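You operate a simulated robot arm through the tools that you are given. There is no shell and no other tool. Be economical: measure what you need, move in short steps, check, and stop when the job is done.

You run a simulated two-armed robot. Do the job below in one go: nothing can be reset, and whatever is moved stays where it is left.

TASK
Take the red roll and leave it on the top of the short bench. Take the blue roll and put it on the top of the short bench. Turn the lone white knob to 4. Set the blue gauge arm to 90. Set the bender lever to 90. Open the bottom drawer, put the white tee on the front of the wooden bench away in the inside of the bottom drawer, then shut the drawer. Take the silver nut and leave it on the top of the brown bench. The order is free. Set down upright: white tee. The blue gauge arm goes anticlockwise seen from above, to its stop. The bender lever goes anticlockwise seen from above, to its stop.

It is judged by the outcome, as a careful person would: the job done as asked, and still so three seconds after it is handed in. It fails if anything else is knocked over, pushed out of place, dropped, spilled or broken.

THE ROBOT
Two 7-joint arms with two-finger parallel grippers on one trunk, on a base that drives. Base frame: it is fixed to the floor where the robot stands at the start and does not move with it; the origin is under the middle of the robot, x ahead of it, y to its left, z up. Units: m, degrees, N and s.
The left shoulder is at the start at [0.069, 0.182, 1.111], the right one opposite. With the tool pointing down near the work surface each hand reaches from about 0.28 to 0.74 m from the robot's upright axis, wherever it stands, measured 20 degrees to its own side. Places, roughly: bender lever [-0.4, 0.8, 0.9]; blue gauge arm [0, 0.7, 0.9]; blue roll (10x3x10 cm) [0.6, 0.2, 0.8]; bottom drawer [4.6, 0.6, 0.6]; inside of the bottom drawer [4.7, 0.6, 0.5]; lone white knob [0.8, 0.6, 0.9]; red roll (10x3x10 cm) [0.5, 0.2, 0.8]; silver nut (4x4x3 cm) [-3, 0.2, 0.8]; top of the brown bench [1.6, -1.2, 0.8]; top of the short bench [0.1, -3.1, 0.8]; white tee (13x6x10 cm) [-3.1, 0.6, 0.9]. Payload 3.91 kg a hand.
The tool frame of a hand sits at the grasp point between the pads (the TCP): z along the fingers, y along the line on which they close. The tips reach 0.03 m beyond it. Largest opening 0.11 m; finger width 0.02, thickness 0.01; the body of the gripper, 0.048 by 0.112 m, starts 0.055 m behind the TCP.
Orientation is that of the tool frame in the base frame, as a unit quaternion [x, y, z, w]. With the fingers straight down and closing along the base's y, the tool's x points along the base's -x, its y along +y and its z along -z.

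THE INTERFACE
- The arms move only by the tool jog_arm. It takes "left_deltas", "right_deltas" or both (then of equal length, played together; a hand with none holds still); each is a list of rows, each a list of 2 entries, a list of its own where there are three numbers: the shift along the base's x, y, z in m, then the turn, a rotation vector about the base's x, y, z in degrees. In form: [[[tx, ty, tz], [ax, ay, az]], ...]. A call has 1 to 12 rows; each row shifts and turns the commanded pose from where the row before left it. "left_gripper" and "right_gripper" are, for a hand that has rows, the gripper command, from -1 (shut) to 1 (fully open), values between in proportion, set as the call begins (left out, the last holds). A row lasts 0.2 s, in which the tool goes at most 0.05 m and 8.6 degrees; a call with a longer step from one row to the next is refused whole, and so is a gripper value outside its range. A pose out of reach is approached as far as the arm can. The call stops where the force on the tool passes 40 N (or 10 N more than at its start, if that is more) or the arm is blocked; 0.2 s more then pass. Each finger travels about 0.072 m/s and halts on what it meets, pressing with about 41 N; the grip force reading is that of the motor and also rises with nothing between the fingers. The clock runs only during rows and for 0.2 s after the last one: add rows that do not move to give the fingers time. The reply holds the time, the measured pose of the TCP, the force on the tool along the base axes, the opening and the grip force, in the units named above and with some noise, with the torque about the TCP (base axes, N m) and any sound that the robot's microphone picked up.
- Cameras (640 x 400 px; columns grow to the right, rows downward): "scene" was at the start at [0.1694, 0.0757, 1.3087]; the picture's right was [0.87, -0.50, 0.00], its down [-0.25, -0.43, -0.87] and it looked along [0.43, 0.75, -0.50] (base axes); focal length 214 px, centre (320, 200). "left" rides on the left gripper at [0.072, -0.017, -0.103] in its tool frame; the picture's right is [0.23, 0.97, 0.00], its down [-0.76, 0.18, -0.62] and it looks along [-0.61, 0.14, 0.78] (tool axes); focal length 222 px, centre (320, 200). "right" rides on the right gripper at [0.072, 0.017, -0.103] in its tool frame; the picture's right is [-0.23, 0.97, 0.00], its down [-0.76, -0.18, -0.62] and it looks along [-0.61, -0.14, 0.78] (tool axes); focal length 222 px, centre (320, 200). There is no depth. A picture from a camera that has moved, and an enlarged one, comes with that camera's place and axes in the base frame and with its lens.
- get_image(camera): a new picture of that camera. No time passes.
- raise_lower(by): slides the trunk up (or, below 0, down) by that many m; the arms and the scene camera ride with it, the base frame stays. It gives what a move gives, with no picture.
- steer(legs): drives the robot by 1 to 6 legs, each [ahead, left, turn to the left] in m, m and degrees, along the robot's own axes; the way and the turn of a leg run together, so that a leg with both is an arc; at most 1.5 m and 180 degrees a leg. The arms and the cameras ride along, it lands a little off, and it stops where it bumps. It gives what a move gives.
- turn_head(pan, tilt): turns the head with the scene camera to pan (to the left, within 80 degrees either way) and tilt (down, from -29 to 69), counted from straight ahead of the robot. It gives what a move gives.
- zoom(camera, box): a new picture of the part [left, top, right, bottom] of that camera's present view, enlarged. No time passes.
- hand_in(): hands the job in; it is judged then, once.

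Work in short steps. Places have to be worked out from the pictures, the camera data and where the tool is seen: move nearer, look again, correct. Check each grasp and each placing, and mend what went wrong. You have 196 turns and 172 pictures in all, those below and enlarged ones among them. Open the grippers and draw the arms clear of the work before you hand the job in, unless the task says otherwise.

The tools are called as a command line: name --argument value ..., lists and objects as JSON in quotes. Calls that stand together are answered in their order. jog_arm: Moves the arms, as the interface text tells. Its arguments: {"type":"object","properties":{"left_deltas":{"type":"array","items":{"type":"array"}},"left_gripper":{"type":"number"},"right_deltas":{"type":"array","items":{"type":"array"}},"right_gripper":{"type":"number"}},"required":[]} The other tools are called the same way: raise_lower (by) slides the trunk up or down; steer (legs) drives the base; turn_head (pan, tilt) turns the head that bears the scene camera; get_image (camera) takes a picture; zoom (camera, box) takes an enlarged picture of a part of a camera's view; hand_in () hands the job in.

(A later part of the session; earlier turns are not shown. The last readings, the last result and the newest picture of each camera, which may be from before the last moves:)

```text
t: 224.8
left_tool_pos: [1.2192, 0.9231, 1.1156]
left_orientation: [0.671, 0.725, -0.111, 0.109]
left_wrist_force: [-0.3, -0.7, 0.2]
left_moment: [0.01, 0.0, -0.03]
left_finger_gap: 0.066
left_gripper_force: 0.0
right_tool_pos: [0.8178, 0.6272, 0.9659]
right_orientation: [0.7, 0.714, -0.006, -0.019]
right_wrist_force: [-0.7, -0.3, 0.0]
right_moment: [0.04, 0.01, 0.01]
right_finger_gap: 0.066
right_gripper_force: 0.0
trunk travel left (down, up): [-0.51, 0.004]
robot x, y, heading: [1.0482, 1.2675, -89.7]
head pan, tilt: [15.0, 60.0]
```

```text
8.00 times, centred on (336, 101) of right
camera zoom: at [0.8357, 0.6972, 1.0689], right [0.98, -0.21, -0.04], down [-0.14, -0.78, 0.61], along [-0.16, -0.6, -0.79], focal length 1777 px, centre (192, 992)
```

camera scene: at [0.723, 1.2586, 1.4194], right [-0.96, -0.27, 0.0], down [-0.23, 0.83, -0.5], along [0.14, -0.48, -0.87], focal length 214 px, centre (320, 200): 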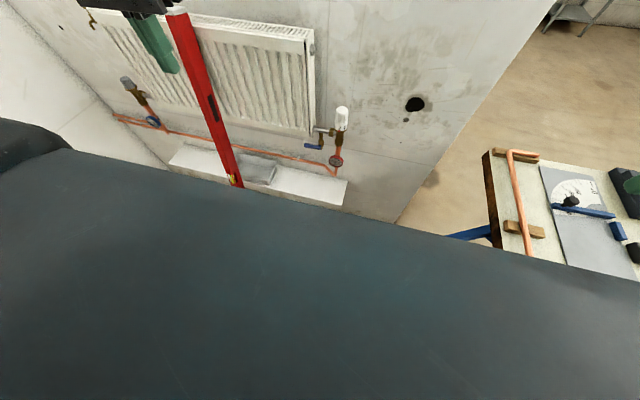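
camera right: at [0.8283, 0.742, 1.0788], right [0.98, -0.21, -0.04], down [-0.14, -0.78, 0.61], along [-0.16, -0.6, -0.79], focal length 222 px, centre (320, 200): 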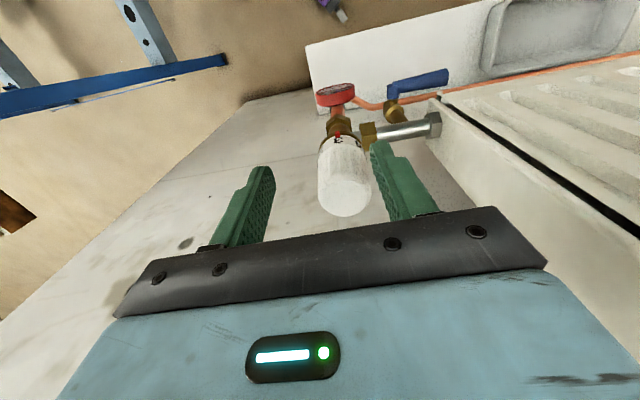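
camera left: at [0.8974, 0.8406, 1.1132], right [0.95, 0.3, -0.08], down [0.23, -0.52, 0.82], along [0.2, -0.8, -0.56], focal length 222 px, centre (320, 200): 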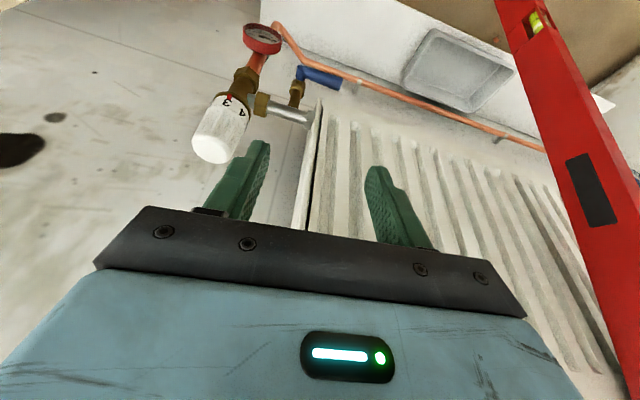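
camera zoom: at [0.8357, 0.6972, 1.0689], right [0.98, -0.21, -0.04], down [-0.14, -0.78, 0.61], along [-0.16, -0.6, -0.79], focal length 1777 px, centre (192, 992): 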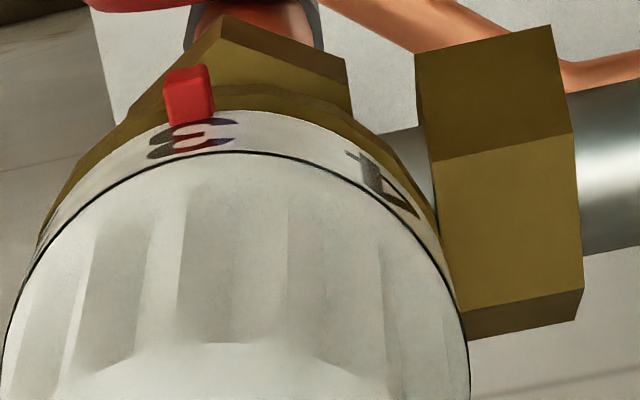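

Index shows 3; the 4 is ~52° to the +x side, so turn anticlockwise (from above) ~52°. Pre-turn the hand −30°, lower over the knob.

jog_arm --right_deltas '[[[0, 0.004, 0], [0, 0, -7.5]], [[0, 0, 0], [0, 0, -7.5]], [[0, 0, 0], [0, 0, -7.5]], [[0, 0, 0], [0, 0, -7.5]], [[0, 0, -0.02], [0, 0, 0]], [[0, 0, -0.018], [0, 0, 0]], [[0, 0, -0.01], [0, 0, 0]], [[0, 0, 0], [0, 0, 0]]]'

get_image --camera "right"

```text
t: 226.6
left_tool_pos: [1.218, 0.923, 1.116]
left_orientation: [0.67, 0.726, -0.111, 0.109]
left_wrist_force: [-0.2, -0.4, 0.2]
left_moment: [-0.01, -0.01, 0.0]
left_finger_gap: 0.0661
left_gripper_force: 0.0
right_tool_pos: [0.8178, 0.6371, 0.9188]
right_orientation: [0.861, 0.509, -0.001, -0.02]
right_wrist_force: [0.5, 0.6, -0.3]
right_moment: [0.0, -0.03, 0.0]
right_finger_gap: 0.0664
right_gripper_force: 0.0
right hand out of reach, approached as far as the arm can: row 6
trunk travel left (down, up): [-0.51, 0.004]
robot x, y, heading: [1.0473, 1.2635, -89.5]
head pan, tilt: [15.0, 60.0]
```

```text
58 pictures are left
camera right: at [0.8688, 0.69, 1.0224], right [0.74, -0.67, -0.04], down [-0.51, -0.6, 0.61], along [-0.43, -0.44, -0.79], focal length 222 px, centre (320, 200)
```

right: 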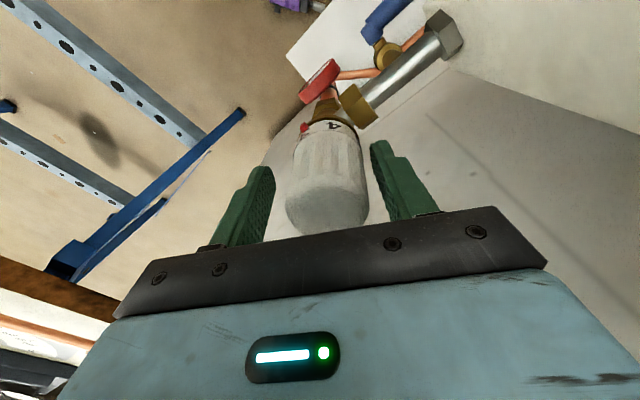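

Close on the knob.

jog_arm --right_deltas '[[[0.001, -0.003, 0], [0, 0, 0]], [[0, 0, 0], [0, 0, 0]], [[0, 0, 0], [0, 0, 0]]]' --right_gripper -0.6

jog_arm --right_deltas '[[[0, 0, 0], [0, 0, 6.5]], [[0, 0, 0], [0, 0, 6.5]], [[0, 0, 0], [0, 0, 6.5]], [[0, 0, 0], [0, 0, 6.5]], [[0, 0, 0], [0, 0, 6.5]], [[0, 0, 0], [0, 0, 6.5]], [[0, 0, 0], [0, 0, 6.5]], [[0, 0, 0], [0, 0, 6.5]], [[0, 0, 0], [0, 0, 0]]]'

get_image --camera "right"

```text
t: 227.4
left_tool_pos: [1.2206, 0.9226, 1.1155]
left_orientation: [0.67, 0.726, -0.111, 0.107]
left_wrist_force: [0.3, -0.9, 0.1]
left_moment: [0.02, 0.07, 0.02]
left_finger_gap: 0.0659
left_gripper_force: 0.0
right_tool_pos: [0.8221, 0.637, 0.9178]
right_orientation: [0.861, 0.509, 0.001, -0.018]
right_wrist_force: [19.7, -5.0, -4.7]
right_moment: [-0.3, -1.3, 0.05]
right_finger_gap: 0.0449
right_gripper_force: 45.3
right hand out of reach, approached as far as the arm can: row 1
trunk travel left (down, up): [-0.51, 0.004]
robot x, y, heading: [1.0464, 1.2622, -89.6]
head pan, tilt: [15.0, 60.0]
```

```text
t: 229.2
left_tool_pos: [1.2187, 0.9211, 1.1142]
left_orientation: [0.67, 0.726, -0.11, 0.108]
left_wrist_force: [0.5, 0.6, -0.1]
left_moment: [0.0, -0.02, 0.01]
left_finger_gap: 0.0661
left_gripper_force: 0.1
right_tool_pos: [0.8209, 0.639, 0.9184]
right_orientation: [0.616, 0.787, -0.01, -0.009]
right_wrist_force: [6.5, -13.2, -12.2]
right_moment: [-1.1, 0.1, 0.03]
right_finger_gap: 0.0451
right_gripper_force: 44.7
right hand out of reach, approached as far as the arm can: row 6, 7, 8
trunk travel left (down, up): [-0.51, 0.004]
robot x, y, heading: [1.043, 1.2638, -89.3]
head pan, tilt: [15.0, 60.0]
stopped in row 8 (right hand): the force on the tool passed its limit at 45 N (the readings are from after the stop); the commanded pose is now the measured one
```

```text
57 pictures are left
camera right: at [0.8222, 0.7145, 1.0211], right [1.0, 0.01, -0.03], down [0.03, -0.78, 0.63], along [-0.02, -0.63, -0.78], focal length 222 px, centre (320, 200)
```

right: 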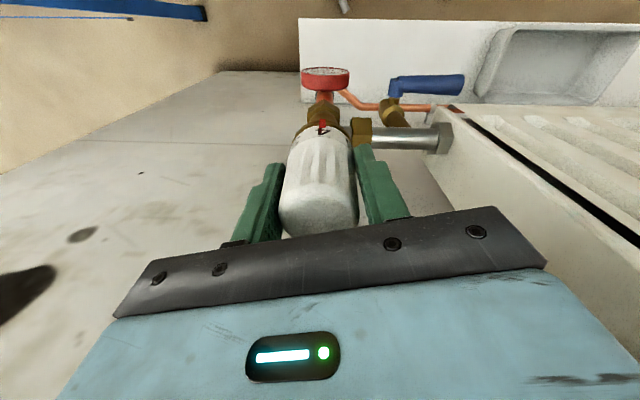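

zoom --camera "right" --box '[284, 96, 364, 146]'

```text
8.00 times, centred on (324, 121) of right
camera zoom: at [0.8222, 0.7145, 1.0211], right [1.0, 0.01, -0.03], down [0.03, -0.78, 0.63], along [-0.02, -0.63, -0.78], focal length 1777 px, centre (288, 832)
```

zoom: 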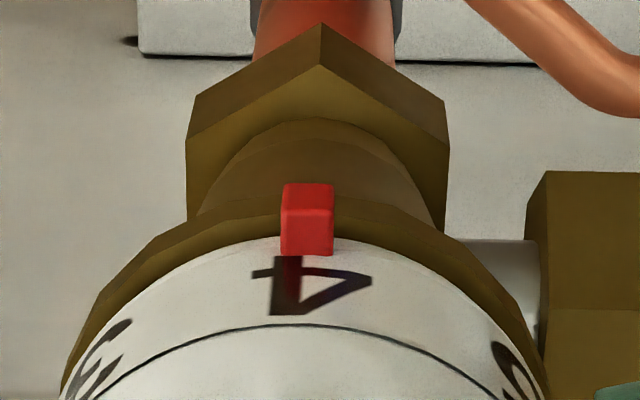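

The 4 is right at the index. Release and lift straight up, then back.

jog_arm --right_deltas '[[[0, 0, 0], [0, 0, 0]], [[0, 0, 0], [0, 0, 0]], [[0, 0, 0], [0, 0, 0]]]' --right_gripper 0.3

zoom --camera "right" --box '[284, 96, 364, 146]'

jog_arm --right_deltas '[[[0, 0, 0.03], [0, 0, 0]], [[0, 0, 0.04], [0, 0, 0]], [[0, 0.01, 0.04], [0, 0, 0]], [[0, 0.03, 0.03], [0, 0, 0]], [[0, 0.04, 0.02], [0, 0, 0]], [[0, 0.045, 0], [0, 0, 0]], [[0, 0.045, 0], [0, 0, 0]], [[0, 0.045, 0], [0, 0, 0]], [[0, 0.045, 0], [0, 0, 0]]]'

```text
t: 230.0
left_tool_pos: [1.2188, 0.924, 1.1163]
left_orientation: [0.669, 0.727, -0.111, 0.109]
left_wrist_force: [-0.5, 0.1, -0.1]
left_moment: [-0.02, 0.01, -0.04]
left_finger_gap: 0.0659
left_gripper_force: 0.0
right_tool_pos: [0.8191, 0.6434, 0.9217]
right_orientation: [0.618, 0.786, -0.011, -0.012]
right_wrist_force: [-0.1, -0.1, 0.2]
right_moment: [0.0, 0.0, -0.01]
right_finger_gap: 0.0714
right_gripper_force: 0.0
trunk travel left (down, up): [-0.51, 0.004]
robot x, y, heading: [1.045, 1.266, -89.6]
head pan, tilt: [15.0, 60.0]
```

```text
8.00 times, centred on (324, 121) of right
camera zoom: at [0.8214, 0.7174, 1.024], right [1.0, 0.01, -0.03], down [0.03, -0.78, 0.63], along [-0.02, -0.63, -0.78], focal length 1777 px, centre (288, 832)
```

zoom: 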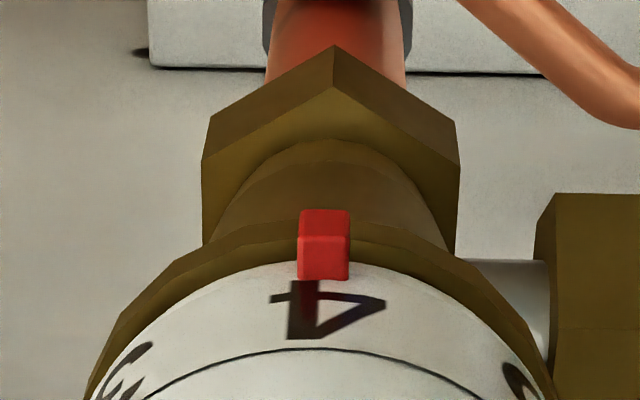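

```text
t: 232.0
left_tool_pos: [1.2179, 0.9232, 1.1168]
left_orientation: [0.67, 0.726, -0.111, 0.11]
left_wrist_force: [0.0, -0.4, 0.0]
left_moment: [0.0, -0.01, -0.03]
left_finger_gap: 0.0662
left_gripper_force: 0.1
right_tool_pos: [0.8193, 0.9044, 1.0821]
right_orientation: [0.618, 0.786, -0.012, -0.011]
right_wrist_force: [0.2, 0.0, -1.0]
right_moment: [0.0, -0.01, 0.0]
right_finger_gap: 0.0712
right_gripper_force: 0.2
trunk travel left (down, up): [-0.51, 0.004]
robot x, y, heading: [1.0493, 1.2626, -89.7]
head pan, tilt: [15.0, 60.0]
```

Knob reads 4 after release. Next the nut and tee at x≈−3. Back out of the bay along the way I came, and turn to face −x.

jog_arm --left_deltas '[[[-0.03, 0.03, 0], [4, 0, 0]], [[-0.03, 0.03, 0], [4, 0, 0]], [[-0.01, 0.03, 0], [4, 0, 0]], [[0, 0, 0], [4, 0, 0]]]' --left_gripper -1

steer --legs '[[-0.04, -0.35, 0], [-0.57, 0, 0], [-0.15, -0.28, 0], [-0.4, -0.65, 0], [0, 0, -90], [0.9, 0, 0]]'

turn_head --pan 35 --tilt 20

get_image --camera "scene"

```text
t: 233.0
left_tool_pos: [1.1563, 1.01, 1.1186]
left_orientation: [0.678, 0.735, -0.01, 0.015]
left_wrist_force: [0.0, -0.6, 0.6]
left_moment: [0.03, 0.01, 0.0]
left_finger_gap: 0.0
left_gripper_force: 37.6
left hand out of reach, approached as far as the arm can: row 3
right_tool_pos: [0.8201, 0.9022, 1.0819]
right_orientation: [0.618, 0.786, -0.011, -0.012]
right_wrist_force: [-0.2, 0.2, 0.3]
right_moment: [0.0, -0.03, 0.04]
right_finger_gap: 0.0716
right_gripper_force: 0.1
trunk travel left (down, up): [-0.51, 0.004]
robot x, y, heading: [1.0443, 1.2637, -89.8]
head pan, tilt: [15.0, 60.0]
```

```text
t: 255.9
left_tool_pos: [-1.3744, 2.3113, 1.1171]
left_orientation: [0.999, 0.028, -0.017, 0.004]
left_wrist_force: [0.0, 0.4, -0.2]
left_moment: [0.03, -0.04, 0.01]
left_finger_gap: 0.0
left_gripper_force: 37.0
right_tool_pos: [-1.4731, 2.6499, 1.0826]
right_orientation: [0.994, 0.107, 0.0, -0.017]
right_wrist_force: [0.4, -0.7, -0.1]
right_moment: [0.03, 0.02, 0.01]
right_finger_gap: 0.0716
right_gripper_force: 0.1
trunk travel left (down, up): [-0.51, 0.004]
robot x, y, heading: [-1.1152, 2.4151, 179.0]
head pan, tilt: [15.0, 60.0]
```

```text
t: 257.0
left_tool_pos: [-1.3747, 2.3123, 1.1174]
left_orientation: [0.999, 0.027, -0.017, 0.004]
left_wrist_force: [0.4, 0.0, 0.1]
left_moment: [-0.02, 0.01, 0.0]
left_finger_gap: 0.0
left_gripper_force: 37.5
right_tool_pos: [-1.4725, 2.6497, 1.0814]
right_orientation: [0.994, 0.107, 0.001, -0.017]
right_wrist_force: [-1.0, 0.5, 0.6]
right_moment: [-0.03, 0.02, -0.02]
right_finger_gap: 0.0717
right_gripper_force: 0.1
trunk travel left (down, up): [-0.51, 0.004]
robot x, y, heading: [-1.1167, 2.417, 178.8]
head pan, tilt: [35.0, 20.0]
```

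```text
54 pictures are left
camera scene: at [-1.2099, 2.3613, 1.4821], right [-0.56, 0.83, 0.0], down [0.28, 0.19, -0.94], along [-0.78, -0.52, -0.34], focal length 214 px, centre (320, 200)
```

scene: 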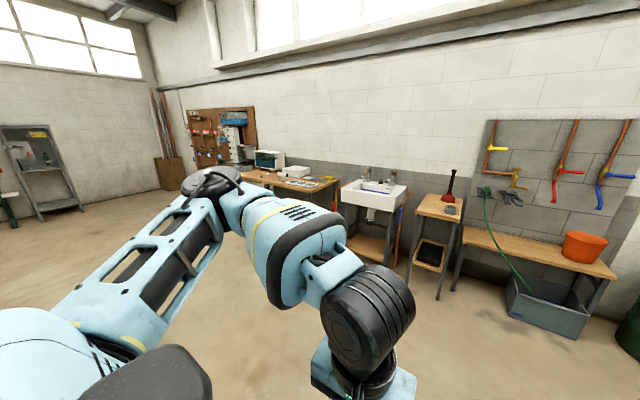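

The wooden bench by the west wall is the spot. Drive diagonally to about (−1.95,0.4) facing −x, lower the trunk, look.

steer --legs '[[0.4, 1.0, 0], [0.4, 1.0, 1]]'

raise_lower --by -0.13

turn_head --pan 0 --tilt 25

get_image --camera "scene"

```text
t: 274.9
left_tool_pos: [-2.1657, 0.2975, 1.1181]
left_orientation: [0.999, 0.04, -0.017, 0.005]
left_wrist_force: [0.0, 0.6, 0.5]
left_moment: [0.0, -0.02, 0.0]
left_finger_gap: 0.0
left_gripper_force: 37.9
right_tool_pos: [-2.272, 0.6329, 1.0829]
right_orientation: [0.993, 0.119, 0.001, -0.016]
right_wrist_force: [-0.6, -0.2, 0.6]
right_moment: [0.04, 0.0, 0.04]
right_finger_gap: 0.0713
right_gripper_force: 0.1
trunk travel left (down, up): [-0.51, 0.004]
robot x, y, heading: [-1.9123, 0.4065, -179.5]
head pan, tilt: [35.0, 20.0]
```

```text
t: 276.5
left_tool_pos: [-2.1634, 0.2961, 0.9176]
left_orientation: [0.992, 0.039, 0.12, 0.007]
left_wrist_force: [-0.5, -0.4, 0.2]
left_moment: [-0.01, -0.02, -0.01]
left_finger_gap: 0.0002
left_gripper_force: 37.2
right_tool_pos: [-2.2731, 0.633, 0.9533]
right_orientation: [0.993, 0.12, 0.001, -0.017]
right_wrist_force: [0.6, 0.5, -0.3]
right_moment: [0.02, 0.02, -0.01]
right_finger_gap: 0.0713
right_gripper_force: 0.0
trunk travel left (down, up): [-0.38, 0.134]
robot x, y, heading: [-1.9108, 0.41, -179.6]
head pan, tilt: [35.0, 20.0]
```

```text
t: 277.5
left_tool_pos: [-2.1628, 0.2963, 0.9177]
left_orientation: [0.992, 0.04, 0.121, 0.008]
left_wrist_force: [-0.2, -0.3, -0.6]
left_moment: [0.0, -0.04, 0.05]
left_finger_gap: 0.0
left_gripper_force: 38.1
right_tool_pos: [-2.272, 0.6319, 0.9518]
right_orientation: [0.993, 0.12, 0.001, -0.017]
right_wrist_force: [-0.3, -0.1, 0.0]
right_moment: [0.01, 0.02, 0.02]
right_finger_gap: 0.0717
right_gripper_force: 0.0
trunk travel left (down, up): [-0.38, 0.134]
robot x, y, heading: [-1.9152, 0.4051, -179.4]
head pan, tilt: [0.0, 25.0]
```

```text
53 pictures are left
camera scene: at [-2.1254, 0.4032, 1.3219], right [-0.01, 1.0, 0.0], down [0.42, 0.0, -0.91], along [-0.91, -0.01, -0.42], focal length 214 px, centre (320, 200)
```

scene: 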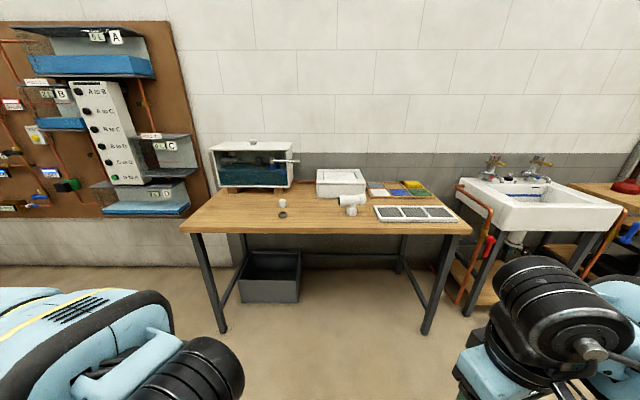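

Zoom on the bench top.

zoom --camera "scene" --box '[260, 170, 400, 240]'

```text
4.57 times, centred on (330, 205) of scene
camera zoom: at [-2.1254, 0.4032, 1.3219], right [-0.01, 1.0, 0.0], down [0.42, 0.0, -0.91], along [-0.91, -0.01, -0.42], focal length 980 px, centre (274, 177)
```

zoom: 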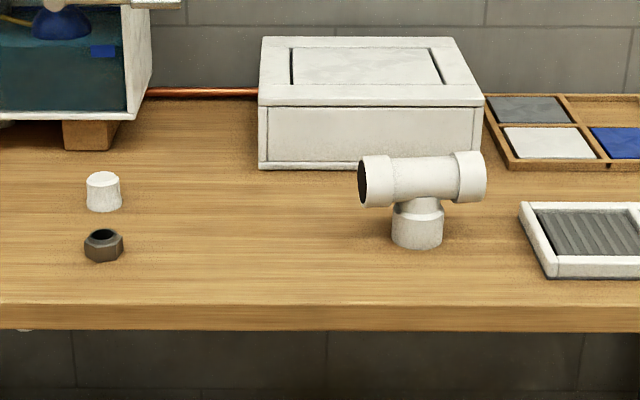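

Tee at ≈(−3.07,0.55) standing on its stem with bar along y; nut ≈(−3.05,0.21). To grip the bar across I need ~90° hand yaw; test how far the right wrist turns negative.

jog_arm --right_deltas '[[[0, 0, 0.03], [0, 0, -8]], [[0, 0, 0.03], [0, 0, -8]], [[0, 0, 0], [0, 0, -8]], [[0, 0, 0], [0, 0, -8]], [[0, 0, 0], [0, 0, -8]], [[0, 0, 0], [0, 0, -8]], [[0, 0, 0], [0, 0, -8]], [[0, 0, 0], [0, 0, -8]], [[0, 0, 0], [0, 0, -8]], [[0, 0, 0], [0, 0, -8]], [[0, 0, 0], [0, 0, -8]], [[0, 0, 0], [0, 0, -8]]]'

jog_arm --left_deltas '[[[0, 0, 0.03], [0, 7, 0]], [[0, 0, 0.02], [0, 7, 0]], [[0, 0, 0], [0, 0, 0]]]' --left_gripper 0.3

```text
t: 280.1
left_tool_pos: [-2.1641, 0.2964, 0.9179]
left_orientation: [0.992, 0.04, 0.12, 0.009]
left_wrist_force: [0.6, 0.2, -0.2]
left_moment: [-0.02, 0.01, 0.0]
left_finger_gap: 0.0002
left_gripper_force: 38.0
right_tool_pos: [-2.2714, 0.632, 1.0119]
right_orientation: [0.752, -0.659, 0.013, -0.009]
right_wrist_force: [-0.7, 0.2, 0.5]
right_moment: [0.0, 0.03, -0.02]
right_finger_gap: 0.0716
right_gripper_force: 0.1
trunk travel left (down, up): [-0.38, 0.134]
robot x, y, heading: [-1.9126, 0.4106, -179.2]
head pan, tilt: [0.0, 25.0]
```

```text
t: 280.9
left_tool_pos: [-2.1866, 0.2925, 0.9799]
left_orientation: [0.999, 0.042, 0.0, 0.003]
left_wrist_force: [0.0, -1.3, -0.1]
left_moment: [-0.01, -0.01, -0.03]
left_finger_gap: 0.0713
left_gripper_force: 0.1
left hand out of reach, approached as far as the arm can: row 1, 2
right_tool_pos: [-2.2723, 0.6317, 1.0121]
right_orientation: [0.753, -0.657, 0.013, -0.01]
right_wrist_force: [-0.7, 0.4, 0.4]
right_moment: [0.01, 0.01, 0.0]
right_finger_gap: 0.0715
right_gripper_force: 0.1
trunk travel left (down, up): [-0.38, 0.134]
robot x, y, heading: [-1.9124, 0.4091, -179.3]
head pan, tilt: [0.0, 25.0]
```

The right wrist turns −82° fine. Drive 0.59 m ahead and look from both hand cameras.

steer --legs '[[0.59, 0, 0]]'

get_image --camera "right"

get_image --camera "left"

```text
t: 284.2
left_tool_pos: [-2.7825, 0.2873, 0.9795]
left_orientation: [0.999, 0.042, 0.0, 0.004]
left_wrist_force: [-0.2, -0.1, -0.8]
left_moment: [0.06, 0.0, 0.04]
left_finger_gap: 0.0716
left_gripper_force: 0.0
right_tool_pos: [-2.8682, 0.6261, 1.011]
right_orientation: [0.754, -0.657, 0.013, -0.011]
right_wrist_force: [0.3, 0.3, 0.5]
right_moment: [0.03, 0.01, 0.0]
right_finger_gap: 0.0714
right_gripper_force: 0.0
trunk travel left (down, up): [-0.38, 0.134]
robot x, y, heading: [-2.505, 0.4039, -179.5]
head pan, tilt: [0.0, 25.0]
```

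```text
51 pictures are left
camera right: at [-2.8798, 0.5514, 1.1138], right [-1.0, 0.09, -0.03], down [0.05, 0.78, 0.62], along [0.08, 0.62, -0.78], focal length 222 px, centre (320, 200)
```

right: 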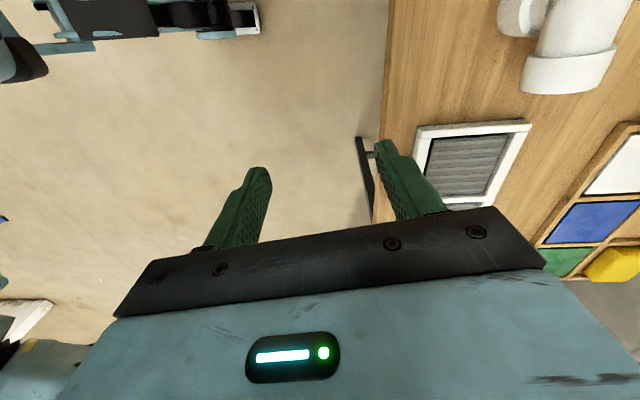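

```text
50 pictures are left
camera left: at [-2.7136, 0.3087, 1.083], right [0.31, -0.95, 0.01], down [-0.74, -0.24, 0.63], along [-0.59, -0.2, -0.78], focal length 222 px, centre (320, 200)
```

left: 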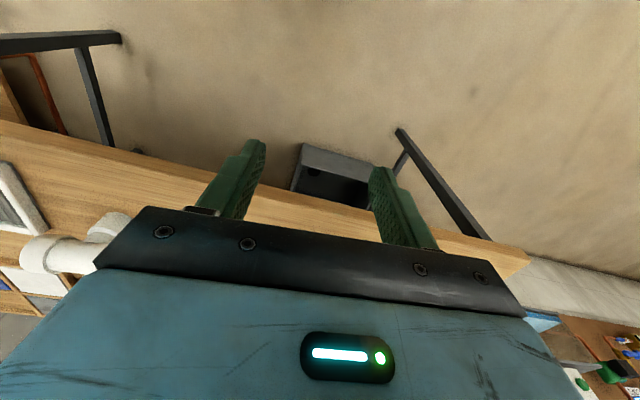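

Move the left hand above the nut at ≈(−3.04,0.21), z≈0.91.

jog_arm --left_deltas '[[[-0.04, -0.015, -0.01], [0, 0, 0]], [[-0.04, -0.015, -0.01], [0, 0, 0]], [[-0.04, -0.015, -0.01], [0, 0, 0]], [[-0.04, -0.015, -0.01], [0, 0, 0]], [[-0.04, -0.015, -0.015], [0, 0, 0]], [[-0.04, 0, -0.015], [0, 0, 0]], [[0, 0, 0], [0, 0, 0]]]'

get_image --camera "left"

```text
t: 285.9
left_tool_pos: [-3.0252, 0.2115, 0.9114]
left_orientation: [0.999, 0.041, -0.001, 0.004]
left_wrist_force: [0.4, -0.9, 0.3]
left_moment: [0.0, 0.01, 0.01]
left_finger_gap: 0.0715
left_gripper_force: 0.1
right_tool_pos: [-2.8685, 0.6262, 1.0122]
right_orientation: [0.754, -0.657, 0.013, -0.01]
right_wrist_force: [0.3, -0.3, 0.3]
right_moment: [0.01, 0.02, 0.01]
right_finger_gap: 0.0716
right_gripper_force: 0.0
trunk travel left (down, up): [-0.38, 0.134]
robot x, y, heading: [-2.5093, 0.4036, -179.5]
head pan, tilt: [0.0, 25.0]
```

```text
49 pictures are left
camera left: at [-2.9542, 0.2348, 1.014], right [0.31, -0.95, 0.01], down [-0.74, -0.23, 0.63], along [-0.59, -0.2, -0.78], focal length 222 px, centre (320, 200)
```

left: 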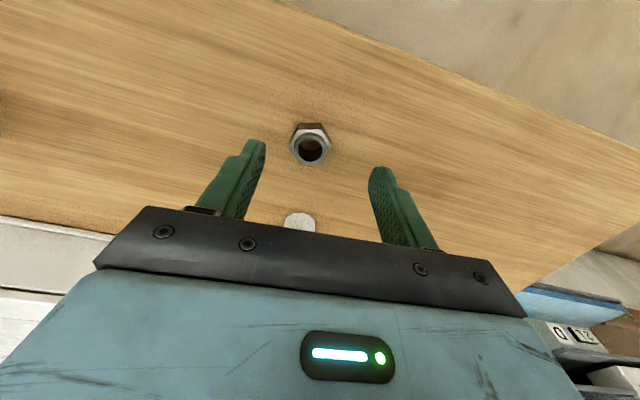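

Nut at ≈(−3.037,0.214). Centre, lower and grip it.

jog_arm --left_deltas '[[[-0.012, 0.002, -0.02], [0, 0, 0]], [[0, 0, -0.025], [0, 0, 0]], [[0, 0, -0.02], [0, 0, 0]], [[0, 0, -0.012], [0, 0, 0]], [[0, 0, 0], [0, 0, 0]]]'

jog_arm --left_deltas '[[[0, 0, 0], [0, 0, 0]], [[0, 0, 0], [0, 0, 0]], [[0, 0, 0], [0, 0, 0]], [[0, 0, 0], [0, 0, 0]]]' --left_gripper -1

get_image --camera "left"

```text
t: 287.1
left_tool_pos: [-3.0356, 0.2127, 0.8324]
left_orientation: [0.999, 0.043, -0.001, 0.003]
left_wrist_force: [0.2, 0.1, 0.8]
left_moment: [0.01, -0.02, 0.01]
left_finger_gap: 0.0714
left_gripper_force: 0.1
right_tool_pos: [-2.8691, 0.6253, 1.011]
right_orientation: [0.754, -0.657, 0.012, -0.01]
right_wrist_force: [0.2, -0.5, 0.4]
right_moment: [-0.01, 0.02, 0.0]
right_finger_gap: 0.0716
right_gripper_force: 0.2
trunk travel left (down, up): [-0.38, 0.134]
robot x, y, heading: [-2.5077, 0.402, -179.5]
head pan, tilt: [0.0, 25.0]
```

```text
t: 288.1
left_tool_pos: [-3.0352, 0.2127, 0.8326]
left_orientation: [0.999, 0.041, -0.001, 0.004]
left_wrist_force: [-0.7, 0.3, -0.2]
left_moment: [0.0, -0.01, 0.04]
left_finger_gap: 0.0333
left_gripper_force: 41.3
right_tool_pos: [-2.8683, 0.6255, 1.012]
right_orientation: [0.754, -0.657, 0.012, -0.011]
right_wrist_force: [-0.8, -0.5, 0.2]
right_moment: [-0.01, 0.02, 0.01]
right_finger_gap: 0.0713
right_gripper_force: 0.0
trunk travel left (down, up): [-0.38, 0.134]
robot x, y, heading: [-2.5044, 0.401, -179.3]
head pan, tilt: [0.0, 25.0]
```

```text
48 pictures are left
camera left: at [-2.9654, 0.235, 0.9352], right [0.31, -0.95, 0.01], down [-0.74, -0.24, 0.63], along [-0.59, -0.2, -0.78], focal length 222 px, centre (320, 200)
```

left: 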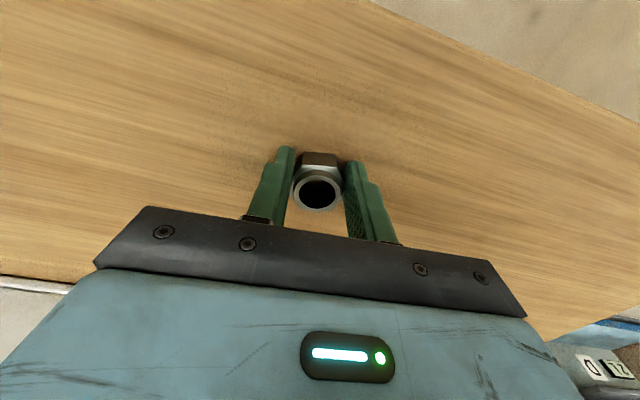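

Nut held. Lift it away; then bring the right hand over the tee bar with a wide gap.

jog_arm --left_deltas '[[[0, 0, 0.03], [0, 0, 0]], [[0, 0, 0.04], [0, 0, 0]], [[0.01, 0, 0.045], [0, 0, 0]], [[0.04, 0, 0.02], [0, 0, 0]], [[0.045, 0, 0.01], [0, 0, 0]], [[0.045, 0, 0.01], [0, 0, 0]], [[0.045, 0, 0], [0, 0, 0]]]'

jog_arm --right_deltas '[[[-0.045, -0.012, -0.005], [0, 0, 0]], [[-0.045, -0.012, -0.005], [0, 0, 0]], [[-0.045, -0.012, -0.01], [0, 0, 0]], [[-0.045, -0.012, -0.01], [0, 0, 0]], [[-0.035, -0.02, -0.01], [0, 0, 0]], [[0, 0, 0], [0, 0, 0]]]' --right_gripper 0.6

get_image --camera "right"

```text
t: 289.6
left_tool_pos: [-2.8453, 0.215, 0.9868]
left_orientation: [0.999, 0.042, -0.001, 0.004]
left_wrist_force: [0.6, -0.4, -0.6]
left_moment: [-0.01, 0.02, -0.01]
left_finger_gap: 0.0331
left_gripper_force: 41.1
right_tool_pos: [-2.8677, 0.6263, 1.0108]
right_orientation: [0.754, -0.656, 0.012, -0.011]
right_wrist_force: [0.4, 0.8, -0.3]
right_moment: [0.02, 0.01, -0.01]
right_finger_gap: 0.0713
right_gripper_force: 0.1
trunk travel left (down, up): [-0.38, 0.134]
robot x, y, heading: [-2.5047, 0.4015, -179.5]
head pan, tilt: [0.0, 25.0]
```

```text
t: 291.1
left_tool_pos: [-2.8462, 0.2157, 0.9856]
left_orientation: [0.999, 0.042, -0.001, 0.004]
left_wrist_force: [-0.1, 0.0, -0.5]
left_moment: [-0.01, 0.01, -0.01]
left_finger_gap: 0.0332
left_gripper_force: 40.6
right_tool_pos: [-3.0832, 0.5575, 0.9727]
right_orientation: [0.754, -0.657, 0.012, -0.011]
right_wrist_force: [-0.5, 0.1, 0.5]
right_moment: [0.01, 0.03, 0.02]
right_finger_gap: 0.088
right_gripper_force: 0.1
trunk travel left (down, up): [-0.38, 0.134]
robot x, y, heading: [-2.5077, 0.4024, -179.4]
head pan, tilt: [0.0, 25.0]
```

```text
47 pictures are left
camera right: at [-3.0937, 0.4839, 1.074], right [-1.0, 0.09, -0.03], down [0.05, 0.78, 0.62], along [0.08, 0.62, -0.78], focal length 222 px, centre (320, 200)
```

right: 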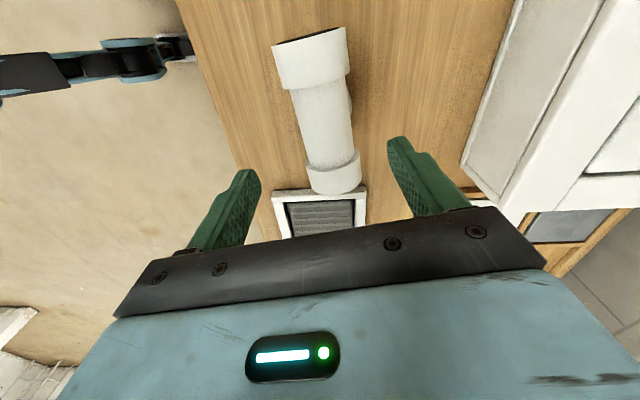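

Aligned: bar centre ≈(−3.086,0.556). Lower to z≈0.872 and close.

jog_arm --right_deltas '[[[-0.003, -0.001, -0.03], [0, 0, 0]], [[0, 0, -0.03], [0, 0, 0]], [[0, 0, -0.025], [0, 0, 0]], [[0, 0, -0.015], [0, 0, 0]], [[0, 0, 0], [0, 0, 0]]]'

jog_arm --right_deltas '[[[0, 0, 0], [0, 0, 0]], [[0, 0, 0], [0, 0, 0]], [[0, 0, 0], [0, 0, 0]], [[0, 0, 0], [0, 0, 0]]]' --right_gripper -1

get_image --camera "right"

```text
t: 292.2
left_tool_pos: [-2.8469, 0.2141, 0.9858]
left_orientation: [0.999, 0.041, -0.001, 0.004]
left_wrist_force: [0.8, 0.3, 0.1]
left_moment: [-0.01, 0.01, -0.02]
left_finger_gap: 0.0329
left_gripper_force: 40.7
right_tool_pos: [-3.0874, 0.5561, 0.8691]
right_orientation: [0.754, -0.657, 0.013, -0.01]
right_wrist_force: [0.8, -0.6, 0.5]
right_moment: [0.01, 0.0, 0.0]
right_finger_gap: 0.0879
right_gripper_force: 0.1
trunk travel left (down, up): [-0.38, 0.134]
robot x, y, heading: [-2.5128, 0.4059, -179.3]
head pan, tilt: [0.0, 25.0]
```

```text
t: 293.2
left_tool_pos: [-2.8458, 0.2144, 0.9855]
left_orientation: [0.999, 0.042, -0.001, 0.004]
left_wrist_force: [0.3, 0.1, -1.0]
left_moment: [-0.03, 0.02, -0.03]
left_finger_gap: 0.033
left_gripper_force: 40.8
right_tool_pos: [-3.0882, 0.5557, 0.8687]
right_orientation: [0.754, -0.657, 0.013, -0.01]
right_wrist_force: [0.1, 0.2, -0.7]
right_moment: [0.0, -0.01, -0.03]
right_finger_gap: 0.0544
right_gripper_force: 41.1
trunk travel left (down, up): [-0.38, 0.134]
robot x, y, heading: [-2.508, 0.4042, -179.4]
head pan, tilt: [0.0, 25.0]
```

```text
46 pictures are left
camera right: at [-3.0981, 0.4813, 0.9718], right [-1.0, 0.09, -0.03], down [0.05, 0.78, 0.62], along [0.08, 0.62, -0.78], focal length 222 px, centre (320, 200)
```

right: 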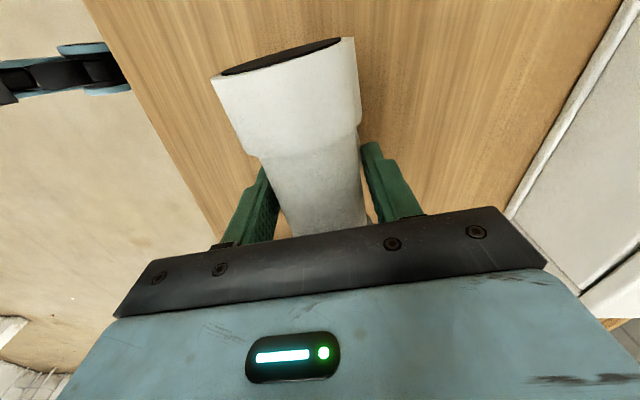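

Tee held (54 mm). Lift both, retreat, turn around and drive toward the brown bench's west end.

jog_arm --right_deltas '[[[0, 0, 0.03], [0, 0, 0]], [[0, 0, 0.04], [0, 0, 0]], [[0, 0, 0.04], [0, 0, 0]], [[0.03, 0, 0.03], [0, 0, 0]], [[0.045, 0, 0.01], [0, 0, 0]], [[0.045, 0, 0], [0, 0, 0]], [[0.045, 0, 0], [0, 0, 0]], [[0.045, 0, 0], [0, 0, 0]]]' --left_deltas '[[[0, 0, 0.01], [0, 0, 0]], [[0, 0, 0.01], [0, 0, 0]], [[0, 0, 0.01], [0, 0, 0]], [[0, 0, 0.01], [0, 0, 0]], [[0.02, 0, 0.01], [0, 0, 0]], [[0.02, 0, 0], [0, 0, 0]], [[0.02, 0, 0], [0, 0, 0]], [[0, 0, 0], [0, 0, 0]]]'

steer --legs '[[-0.6, 0, 0], [0, 0, 179.5], [1.2, -0.8, 0], [1.15, -0.85, 0]]'

turn_head --pan 0 --tilt 25

get_image --camera "scene"

```text
t: 295.0
left_tool_pos: [-2.7965, 0.2132, 1.0386]
left_orientation: [0.999, 0.042, -0.003, 0.003]
left_wrist_force: [-6.7, 0.1, -5.9]
left_moment: [-0.21, -0.22, 0.22]
left_finger_gap: 0.0329
left_gripper_force: 41.5
left hand out of reach, approached as far as the arm can: row 7
right_tool_pos: [-2.8979, 0.5564, 1.0236]
right_orientation: [0.754, -0.657, 0.012, -0.01]
right_wrist_force: [0.4, 0.0, -0.7]
right_moment: [0.0, 0.0, 0.0]
right_finger_gap: 0.0549
right_gripper_force: 41.5
trunk travel left (down, up): [-0.38, 0.134]
robot x, y, heading: [-2.5052, 0.3991, -179.4]
head pan, tilt: [0.0, 25.0]
stopped in row 8 (left hand): the force on the tool passed its limit at 43 N (the readings are from after the stop); the commanded pose is now the measured one
```

```text
t: 320.2
left_tool_pos: [0.7676, -1.0846, 1.0395]
left_orientation: [-0.022, 1.0, 0.004, 0.003]
left_wrist_force: [23.2, -1.8, -12.0]
left_moment: [0.44, 1.35, 0.63]
left_finger_gap: 0.0322
left_gripper_force: 41.3
right_tool_pos: [0.8542, -1.4298, 1.0232]
right_orientation: [0.671, 0.741, -0.01, -0.012]
right_wrist_force: [0.7, 0.5, -0.8]
right_moment: [-0.01, 0.0, 0.0]
right_finger_gap: 0.0542
right_gripper_force: 40.9
trunk travel left (down, up): [-0.38, 0.134]
robot x, y, heading: [0.4705, -1.2623, -1.8]
head pan, tilt: [0.0, 25.0]
```

```text
t: 320.8
left_tool_pos: [0.7662, -1.0838, 1.0393]
left_orientation: [-0.023, 1.0, 0.006, 0.002]
left_wrist_force: [7.8, -0.1, -5.6]
left_moment: [0.03, 0.34, 0.12]
left_finger_gap: 0.0323
left_gripper_force: 40.5
right_tool_pos: [0.8539, -1.4303, 1.024]
right_orientation: [0.671, 0.741, -0.01, -0.012]
right_wrist_force: [0.6, 0.3, -0.5]
right_moment: [-0.01, 0.01, 0.02]
right_finger_gap: 0.0542
right_gripper_force: 41.4
trunk travel left (down, up): [-0.38, 0.134]
robot x, y, heading: [0.4728, -1.2639, -1.7]
head pan, tilt: [0.0, 25.0]
```

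```text
45 pictures are left
camera scene: at [0.6849, -1.2705, 1.3219], right [-0.03, -1.0, 0.0], down [-0.42, 0.01, -0.91], along [0.91, -0.03, -0.42], focal length 214 px, centre (320, 200)
```

scene: 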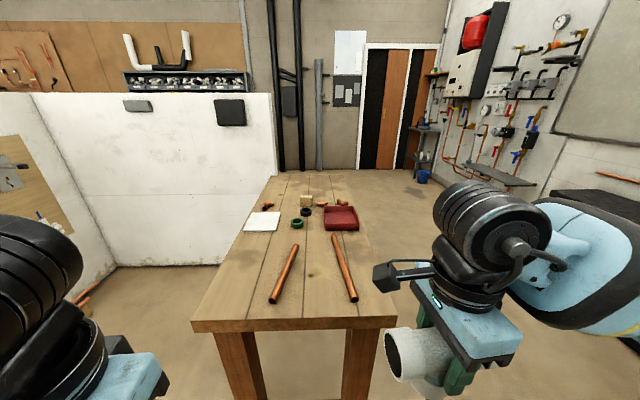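

Bench top is clear around (1.16,−1.04). Drive 0.12 m ahead, then move the nut there.

steer --legs '[[0.12, 0, 1.7]]'

jog_arm --left_deltas '[[[0.04, 0.005, 0], [0, 0, 0]], [[0.045, 0.005, 0], [0, 0, 0]], [[0.045, 0.005, -0.01], [0, 0, 0]], [[0.045, 0, -0.015], [0, 0, 0]], [[0.04, 0, -0.02], [0, 0, 0]], [[0.04, 0, -0.025], [0, 0, 0]], [[0.02, 0, -0.035], [0, 0, 0]], [[0, 0, -0.04], [0, 0, 0]], [[0, 0, 0], [0, 0, 0]]]'

get_image --camera "left"

```text
t: 322.0
left_tool_pos: [0.8792, -1.0775, 1.0392]
left_orientation: [-0.038, 0.999, 0.003, 0.002]
left_wrist_force: [13.0, 0.1, -9.5]
left_moment: [0.12, 0.68, 0.22]
left_finger_gap: 0.0323
left_gripper_force: 41.7
right_tool_pos: [0.9774, -1.4219, 1.0224]
right_orientation: [0.66, 0.751, -0.01, -0.012]
right_wrist_force: [-0.2, -0.3, -0.9]
right_moment: [0.0, -0.01, 0.0]
right_finger_gap: 0.0541
right_gripper_force: 41.0
trunk travel left (down, up): [-0.38, 0.134]
robot x, y, heading: [0.5871, -1.2631, 0.2]
head pan, tilt: [0.0, 25.0]
```

```text
t: 324.0
left_tool_pos: [1.1542, -1.0672, 0.8933]
left_orientation: [-0.038, 0.999, 0.003, 0.003]
left_wrist_force: [-0.6, 0.3, 0.0]
left_moment: [-0.01, -0.02, -0.01]
left_finger_gap: 0.0323
left_gripper_force: 40.9
right_tool_pos: [0.9785, -1.4204, 1.0235]
right_orientation: [0.66, 0.751, -0.011, -0.012]
right_wrist_force: [-0.1, -0.4, -0.5]
right_moment: [0.0, -0.02, 0.0]
right_finger_gap: 0.0542
right_gripper_force: 40.7
trunk travel left (down, up): [-0.38, 0.134]
robot x, y, heading: [0.589, -1.2646, 0.0]
head pan, tilt: [0.0, 25.0]
```

```text
44 pictures are left
camera left: at [1.0806, -1.0914, 0.9973], right [-0.3, 0.95, 0.01], down [0.74, 0.23, 0.63], along [0.6, 0.19, -0.78], focal length 222 px, centre (320, 200)
```

left: 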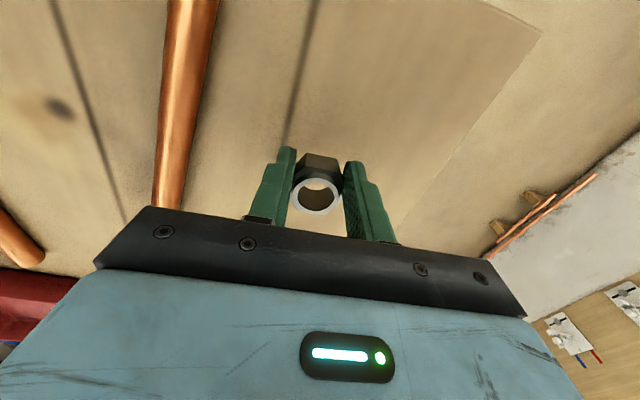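

Good spot. Lower to contact.

jog_arm --left_deltas '[[[0, 0, -0.03], [0, 0, 0]], [[0, 0, -0.02], [0, 0, 0]], [[0, 0, -0.004], [0, 0, 0]], [[0, 0, -0.004], [0, 0, 0]], [[0, 0, -0.004], [0, 0, 0]], [[0, 0, 0], [0, 0, 0]]]'

```text
t: 324.6
left_tool_pos: [1.1567, -1.0644, 0.8598]
left_orientation: [-0.038, 0.999, 0.001, 0.009]
left_wrist_force: [-5.0, -0.5, 14.1]
left_moment: [0.0, 0.26, 0.02]
left_finger_gap: 0.0322
left_gripper_force: 41.2
right_tool_pos: [0.9768, -1.4206, 1.022]
right_orientation: [0.659, 0.752, -0.011, -0.012]
right_wrist_force: [0.8, -0.4, -0.2]
right_moment: [0.01, -0.01, 0.0]
right_finger_gap: 0.0542
right_gripper_force: 41.3
trunk travel left (down, up): [-0.38, 0.134]
robot x, y, heading: [0.5874, -1.2627, 0.2]
head pan, tilt: [0.0, 25.0]
stopped in row 2 (left hand): the force on the tool passed its limit at 52 N (the readings are from after the stop); the commanded pose is now the measured one
```

Contact at z 0.86 (bench a bit higher). Ease 2 mm, release, lift and view.

jog_arm --left_deltas '[[[0, 0, 0.002], [0, 0, 0]], [[0, 0, 0], [0, 0, 0]]]'

jog_arm --left_deltas '[[[0, 0, 0], [0, 0, 0]], [[0, 0, 0], [0, 0, 0]], [[0, 0, 0.02], [0, 0, 0]], [[0, 0, 0.04], [0, 0, 0]], [[0, 0, 0.04], [0, 0, 0]], [[-0.03, 0, 0.04], [0, 0, 0]], [[-0.045, 0, 0.01], [0, 0, 0]], [[-0.045, 0, 0], [0, 0, 0]], [[-0.045, 0, 0], [0, 0, 0]]]' --left_gripper 0.1

get_image --camera "scene"

```text
t: 325.2
left_tool_pos: [1.1572, -1.0636, 0.8603]
left_orientation: [-0.037, 0.999, 0.002, 0.008]
left_wrist_force: [1.7, -1.3, 5.1]
left_moment: [-0.06, -0.01, 0.01]
left_finger_gap: 0.0321
left_gripper_force: 40.8
right_tool_pos: [0.9769, -1.4208, 1.0222]
right_orientation: [0.66, 0.751, -0.01, -0.012]
right_wrist_force: [0.4, -1.0, 0.7]
right_moment: [0.01, 0.0, 0.03]
right_finger_gap: 0.0544
right_gripper_force: 41.4
trunk travel left (down, up): [-0.38, 0.134]
robot x, y, heading: [0.5895, -1.2615, 0.2]
head pan, tilt: [0.0, 25.0]
```

```text
t: 327.2
left_tool_pos: [0.9902, -1.0616, 1.0109]
left_orientation: [-0.038, 0.999, 0.002, 0.008]
left_wrist_force: [-0.2, 0.1, 0.0]
left_moment: [0.0, -0.06, -0.02]
left_finger_gap: 0.0608
left_gripper_force: 0.1
right_tool_pos: [0.9768, -1.4221, 1.0222]
right_orientation: [0.66, 0.751, -0.01, -0.012]
right_wrist_force: [-0.2, 0.0, -0.8]
right_moment: [0.01, -0.01, -0.01]
right_finger_gap: 0.0543
right_gripper_force: 41.2
trunk travel left (down, up): [-0.38, 0.134]
robot x, y, heading: [0.5873, -1.2649, 0.3]
head pan, tilt: [0.0, 25.0]
```

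```text
43 pictures are left
camera scene: at [0.8019, -1.2657, 1.3221], right [0.0, -1.0, 0.0], down [-0.42, 0.0, -0.91], along [0.91, 0.0, -0.42], focal length 214 px, centre (320, 200)
```

scene: 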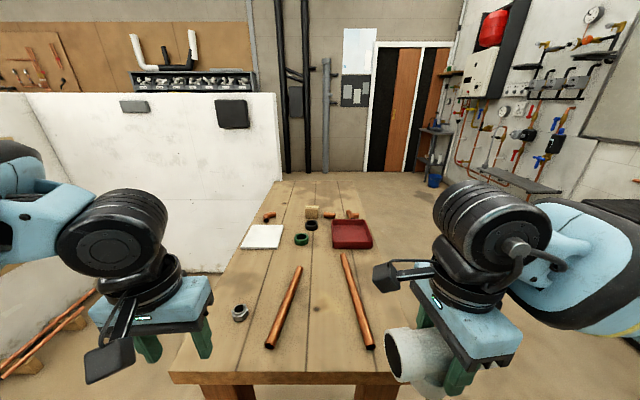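

Nut placed. Now to the drawer at (4.6,0.6): go round the south side of the brown bench.

jog_arm --left_deltas '[[[-0.03, 0, 0.01], [0, 0, 0]], [[-0.03, 0, 0.01], [0, 0, 0]]]' --left_gripper -1

steer --legs '[[-0.2, 0, 0], [0, -0.74, 0], [1.25, 0, 0], [1.2, 0, 0]]'

turn_head --pan 40 --tilt 18

get_image --camera "scene"

```text
t: 327.8
left_tool_pos: [0.9323, -1.0621, 1.0316]
left_orientation: [-0.039, 0.999, 0.001, 0.007]
left_wrist_force: [0.3, 0.1, -0.5]
left_moment: [0.0, 0.04, 0.0]
left_finger_gap: 0.0
left_gripper_force: 24.0
right_tool_pos: [0.9768, -1.4207, 1.0223]
right_orientation: [0.66, 0.751, -0.01, -0.013]
right_wrist_force: [-0.7, 0.8, 0.0]
right_moment: [0.0, 0.03, 0.0]
right_finger_gap: 0.0542
right_gripper_force: 41.4
trunk travel left (down, up): [-0.38, 0.134]
robot x, y, heading: [0.5862, -1.2654, -0.2]
head pan, tilt: [0.0, 25.0]
```

```text
t: 347.2
left_tool_pos: [3.1305, -1.8521, 1.0311]
left_orientation: [-0.022, 1.0, 0.002, 0.008]
left_wrist_force: [-0.2, 0.0, -0.4]
left_moment: [0.0, -0.02, 0.02]
left_finger_gap: 0.0001
left_gripper_force: 37.9
right_tool_pos: [3.1648, -2.2106, 1.0223]
right_orientation: [0.671, 0.742, -0.01, -0.012]
right_wrist_force: [-0.7, 0.6, -1.9]
right_moment: [0.01, 0.03, -0.02]
right_finger_gap: 0.054
right_gripper_force: 40.5
trunk travel left (down, up): [-0.38, 0.134]
robot x, y, heading: [2.7785, -2.0413, -1.8]
head pan, tilt: [0.0, 25.0]
```

```text
t: 348.3
left_tool_pos: [3.1304, -1.8516, 1.031]
left_orientation: [-0.023, 1.0, 0.002, 0.008]
left_wrist_force: [1.2, -0.5, 0.6]
left_moment: [-0.02, -0.03, -0.01]
left_finger_gap: 0.0001
left_gripper_force: 37.8
right_tool_pos: [3.164, -2.2111, 1.0223]
right_orientation: [0.671, 0.742, -0.01, -0.013]
right_wrist_force: [-0.5, 0.1, -1.1]
right_moment: [0.01, 0.03, 0.03]
right_finger_gap: 0.0544
right_gripper_force: 41.5
trunk travel left (down, up): [-0.38, 0.134]
robot x, y, heading: [2.7815, -2.0387, -1.7]
head pan, tilt: [40.0, 18.0]
```

```text
42 pictures are left
camera scene: at [2.9763, -1.9897, 1.3332], right [0.62, -0.78, 0.0], down [-0.24, -0.19, -0.95], along [0.75, 0.59, -0.31], focal length 214 px, centre (320, 200)
```

scene: 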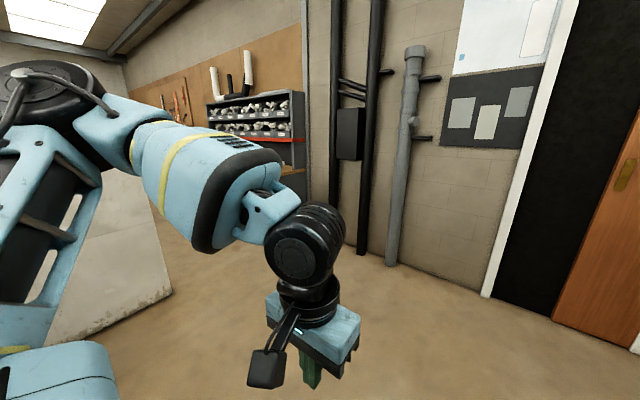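

Continue: go to x≈3.45 and strafe left to y≈−0.3, then look.

steer --legs '[[0.65, 0, 1.7], [0, 1.3, 0], [0, 0.5, 0]]'

turn_head --pan 25 --tilt 25

get_image --camera "scene"

```text
t: 366.2
left_tool_pos: [3.735, -0.1718, 1.0335]
left_orientation: [-0.04, 0.999, 0.005, 0.009]
left_wrist_force: [-0.3, -1.0, -0.3]
left_moment: [0.0, 0.0, 0.02]
left_finger_gap: 0.0002
left_gripper_force: 38.0
right_tool_pos: [3.7821, -0.5288, 1.0224]
right_orientation: [0.658, 0.753, -0.009, -0.015]
right_wrist_force: [-0.5, 0.0, -1.3]
right_moment: [-0.04, -0.02, -0.03]
right_finger_gap: 0.0542
right_gripper_force: 41.3
trunk travel left (down, up): [-0.38, 0.134]
robot x, y, heading: [3.3913, -0.3669, 0.1]
head pan, tilt: [40.0, 18.0]
stopped in leg 3: the robot was blocked; the commanded pose is now the measured one
```

```text
t: 367.0
left_tool_pos: [3.7348, -0.1718, 1.0344]
left_orientation: [-0.039, 0.999, 0.006, 0.009]
left_wrist_force: [-0.9, -0.4, 0.4]
left_moment: [-0.04, 0.03, 0.0]
left_finger_gap: 0.0002
left_gripper_force: 37.9
right_tool_pos: [3.7813, -0.5293, 1.0195]
right_orientation: [0.657, 0.753, -0.008, -0.015]
right_wrist_force: [0.6, 0.2, -0.5]
right_moment: [0.0, 0.01, 0.01]
right_finger_gap: 0.0542
right_gripper_force: 40.8
trunk travel left (down, up): [-0.38, 0.134]
robot x, y, heading: [3.3897, -0.3645, 0.3]
head pan, tilt: [25.0, 25.0]
```

```text
41 pictures are left
camera scene: at [3.5978, -0.3378, 1.3222], right [0.43, -0.9, -0.01], down [-0.38, -0.17, -0.91], along [0.82, 0.39, -0.42], focal length 214 px, centre (320, 200)
```

scene: 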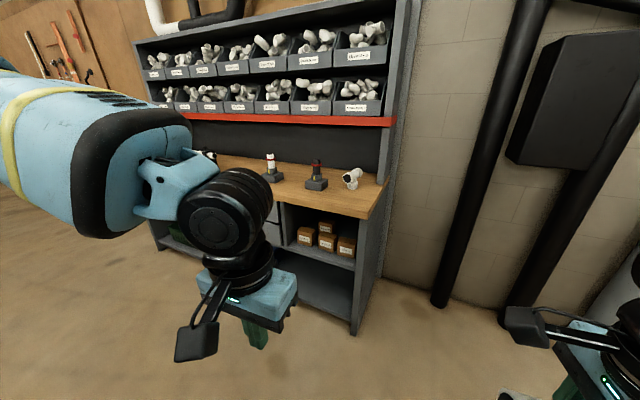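

Blocked by something on the left. Look left.

turn_head --pan 75 --tilt 40

get_image --camera "scene"

```text
t: 368.2
left_tool_pos: [3.7357, -0.1721, 1.0344]
left_orientation: [-0.039, 0.999, 0.005, 0.008]
left_wrist_force: [0.0, 0.2, 0.5]
left_moment: [0.0, -0.01, -0.02]
left_finger_gap: 0.0
left_gripper_force: 37.8
right_tool_pos: [3.7809, -0.5283, 1.0208]
right_orientation: [0.658, 0.753, -0.007, -0.016]
right_wrist_force: [1.0, -0.1, -1.3]
right_moment: [-0.02, 0.0, -0.01]
right_finger_gap: 0.0543
right_gripper_force: 40.8
trunk travel left (down, up): [-0.38, 0.134]
robot x, y, heading: [3.3899, -0.3659, 0.5]
head pan, tilt: [75.0, 40.0]
```

```text
40 pictures are left
camera scene: at [3.5362, -0.2949, 1.2991], right [0.97, -0.25, 0.0], down [-0.16, -0.62, -0.77], along [0.19, 0.75, -0.64], focal length 214 px, centre (320, 200)
```

scene: 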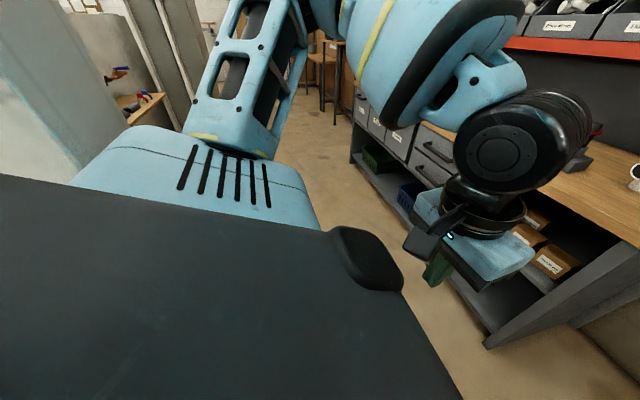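

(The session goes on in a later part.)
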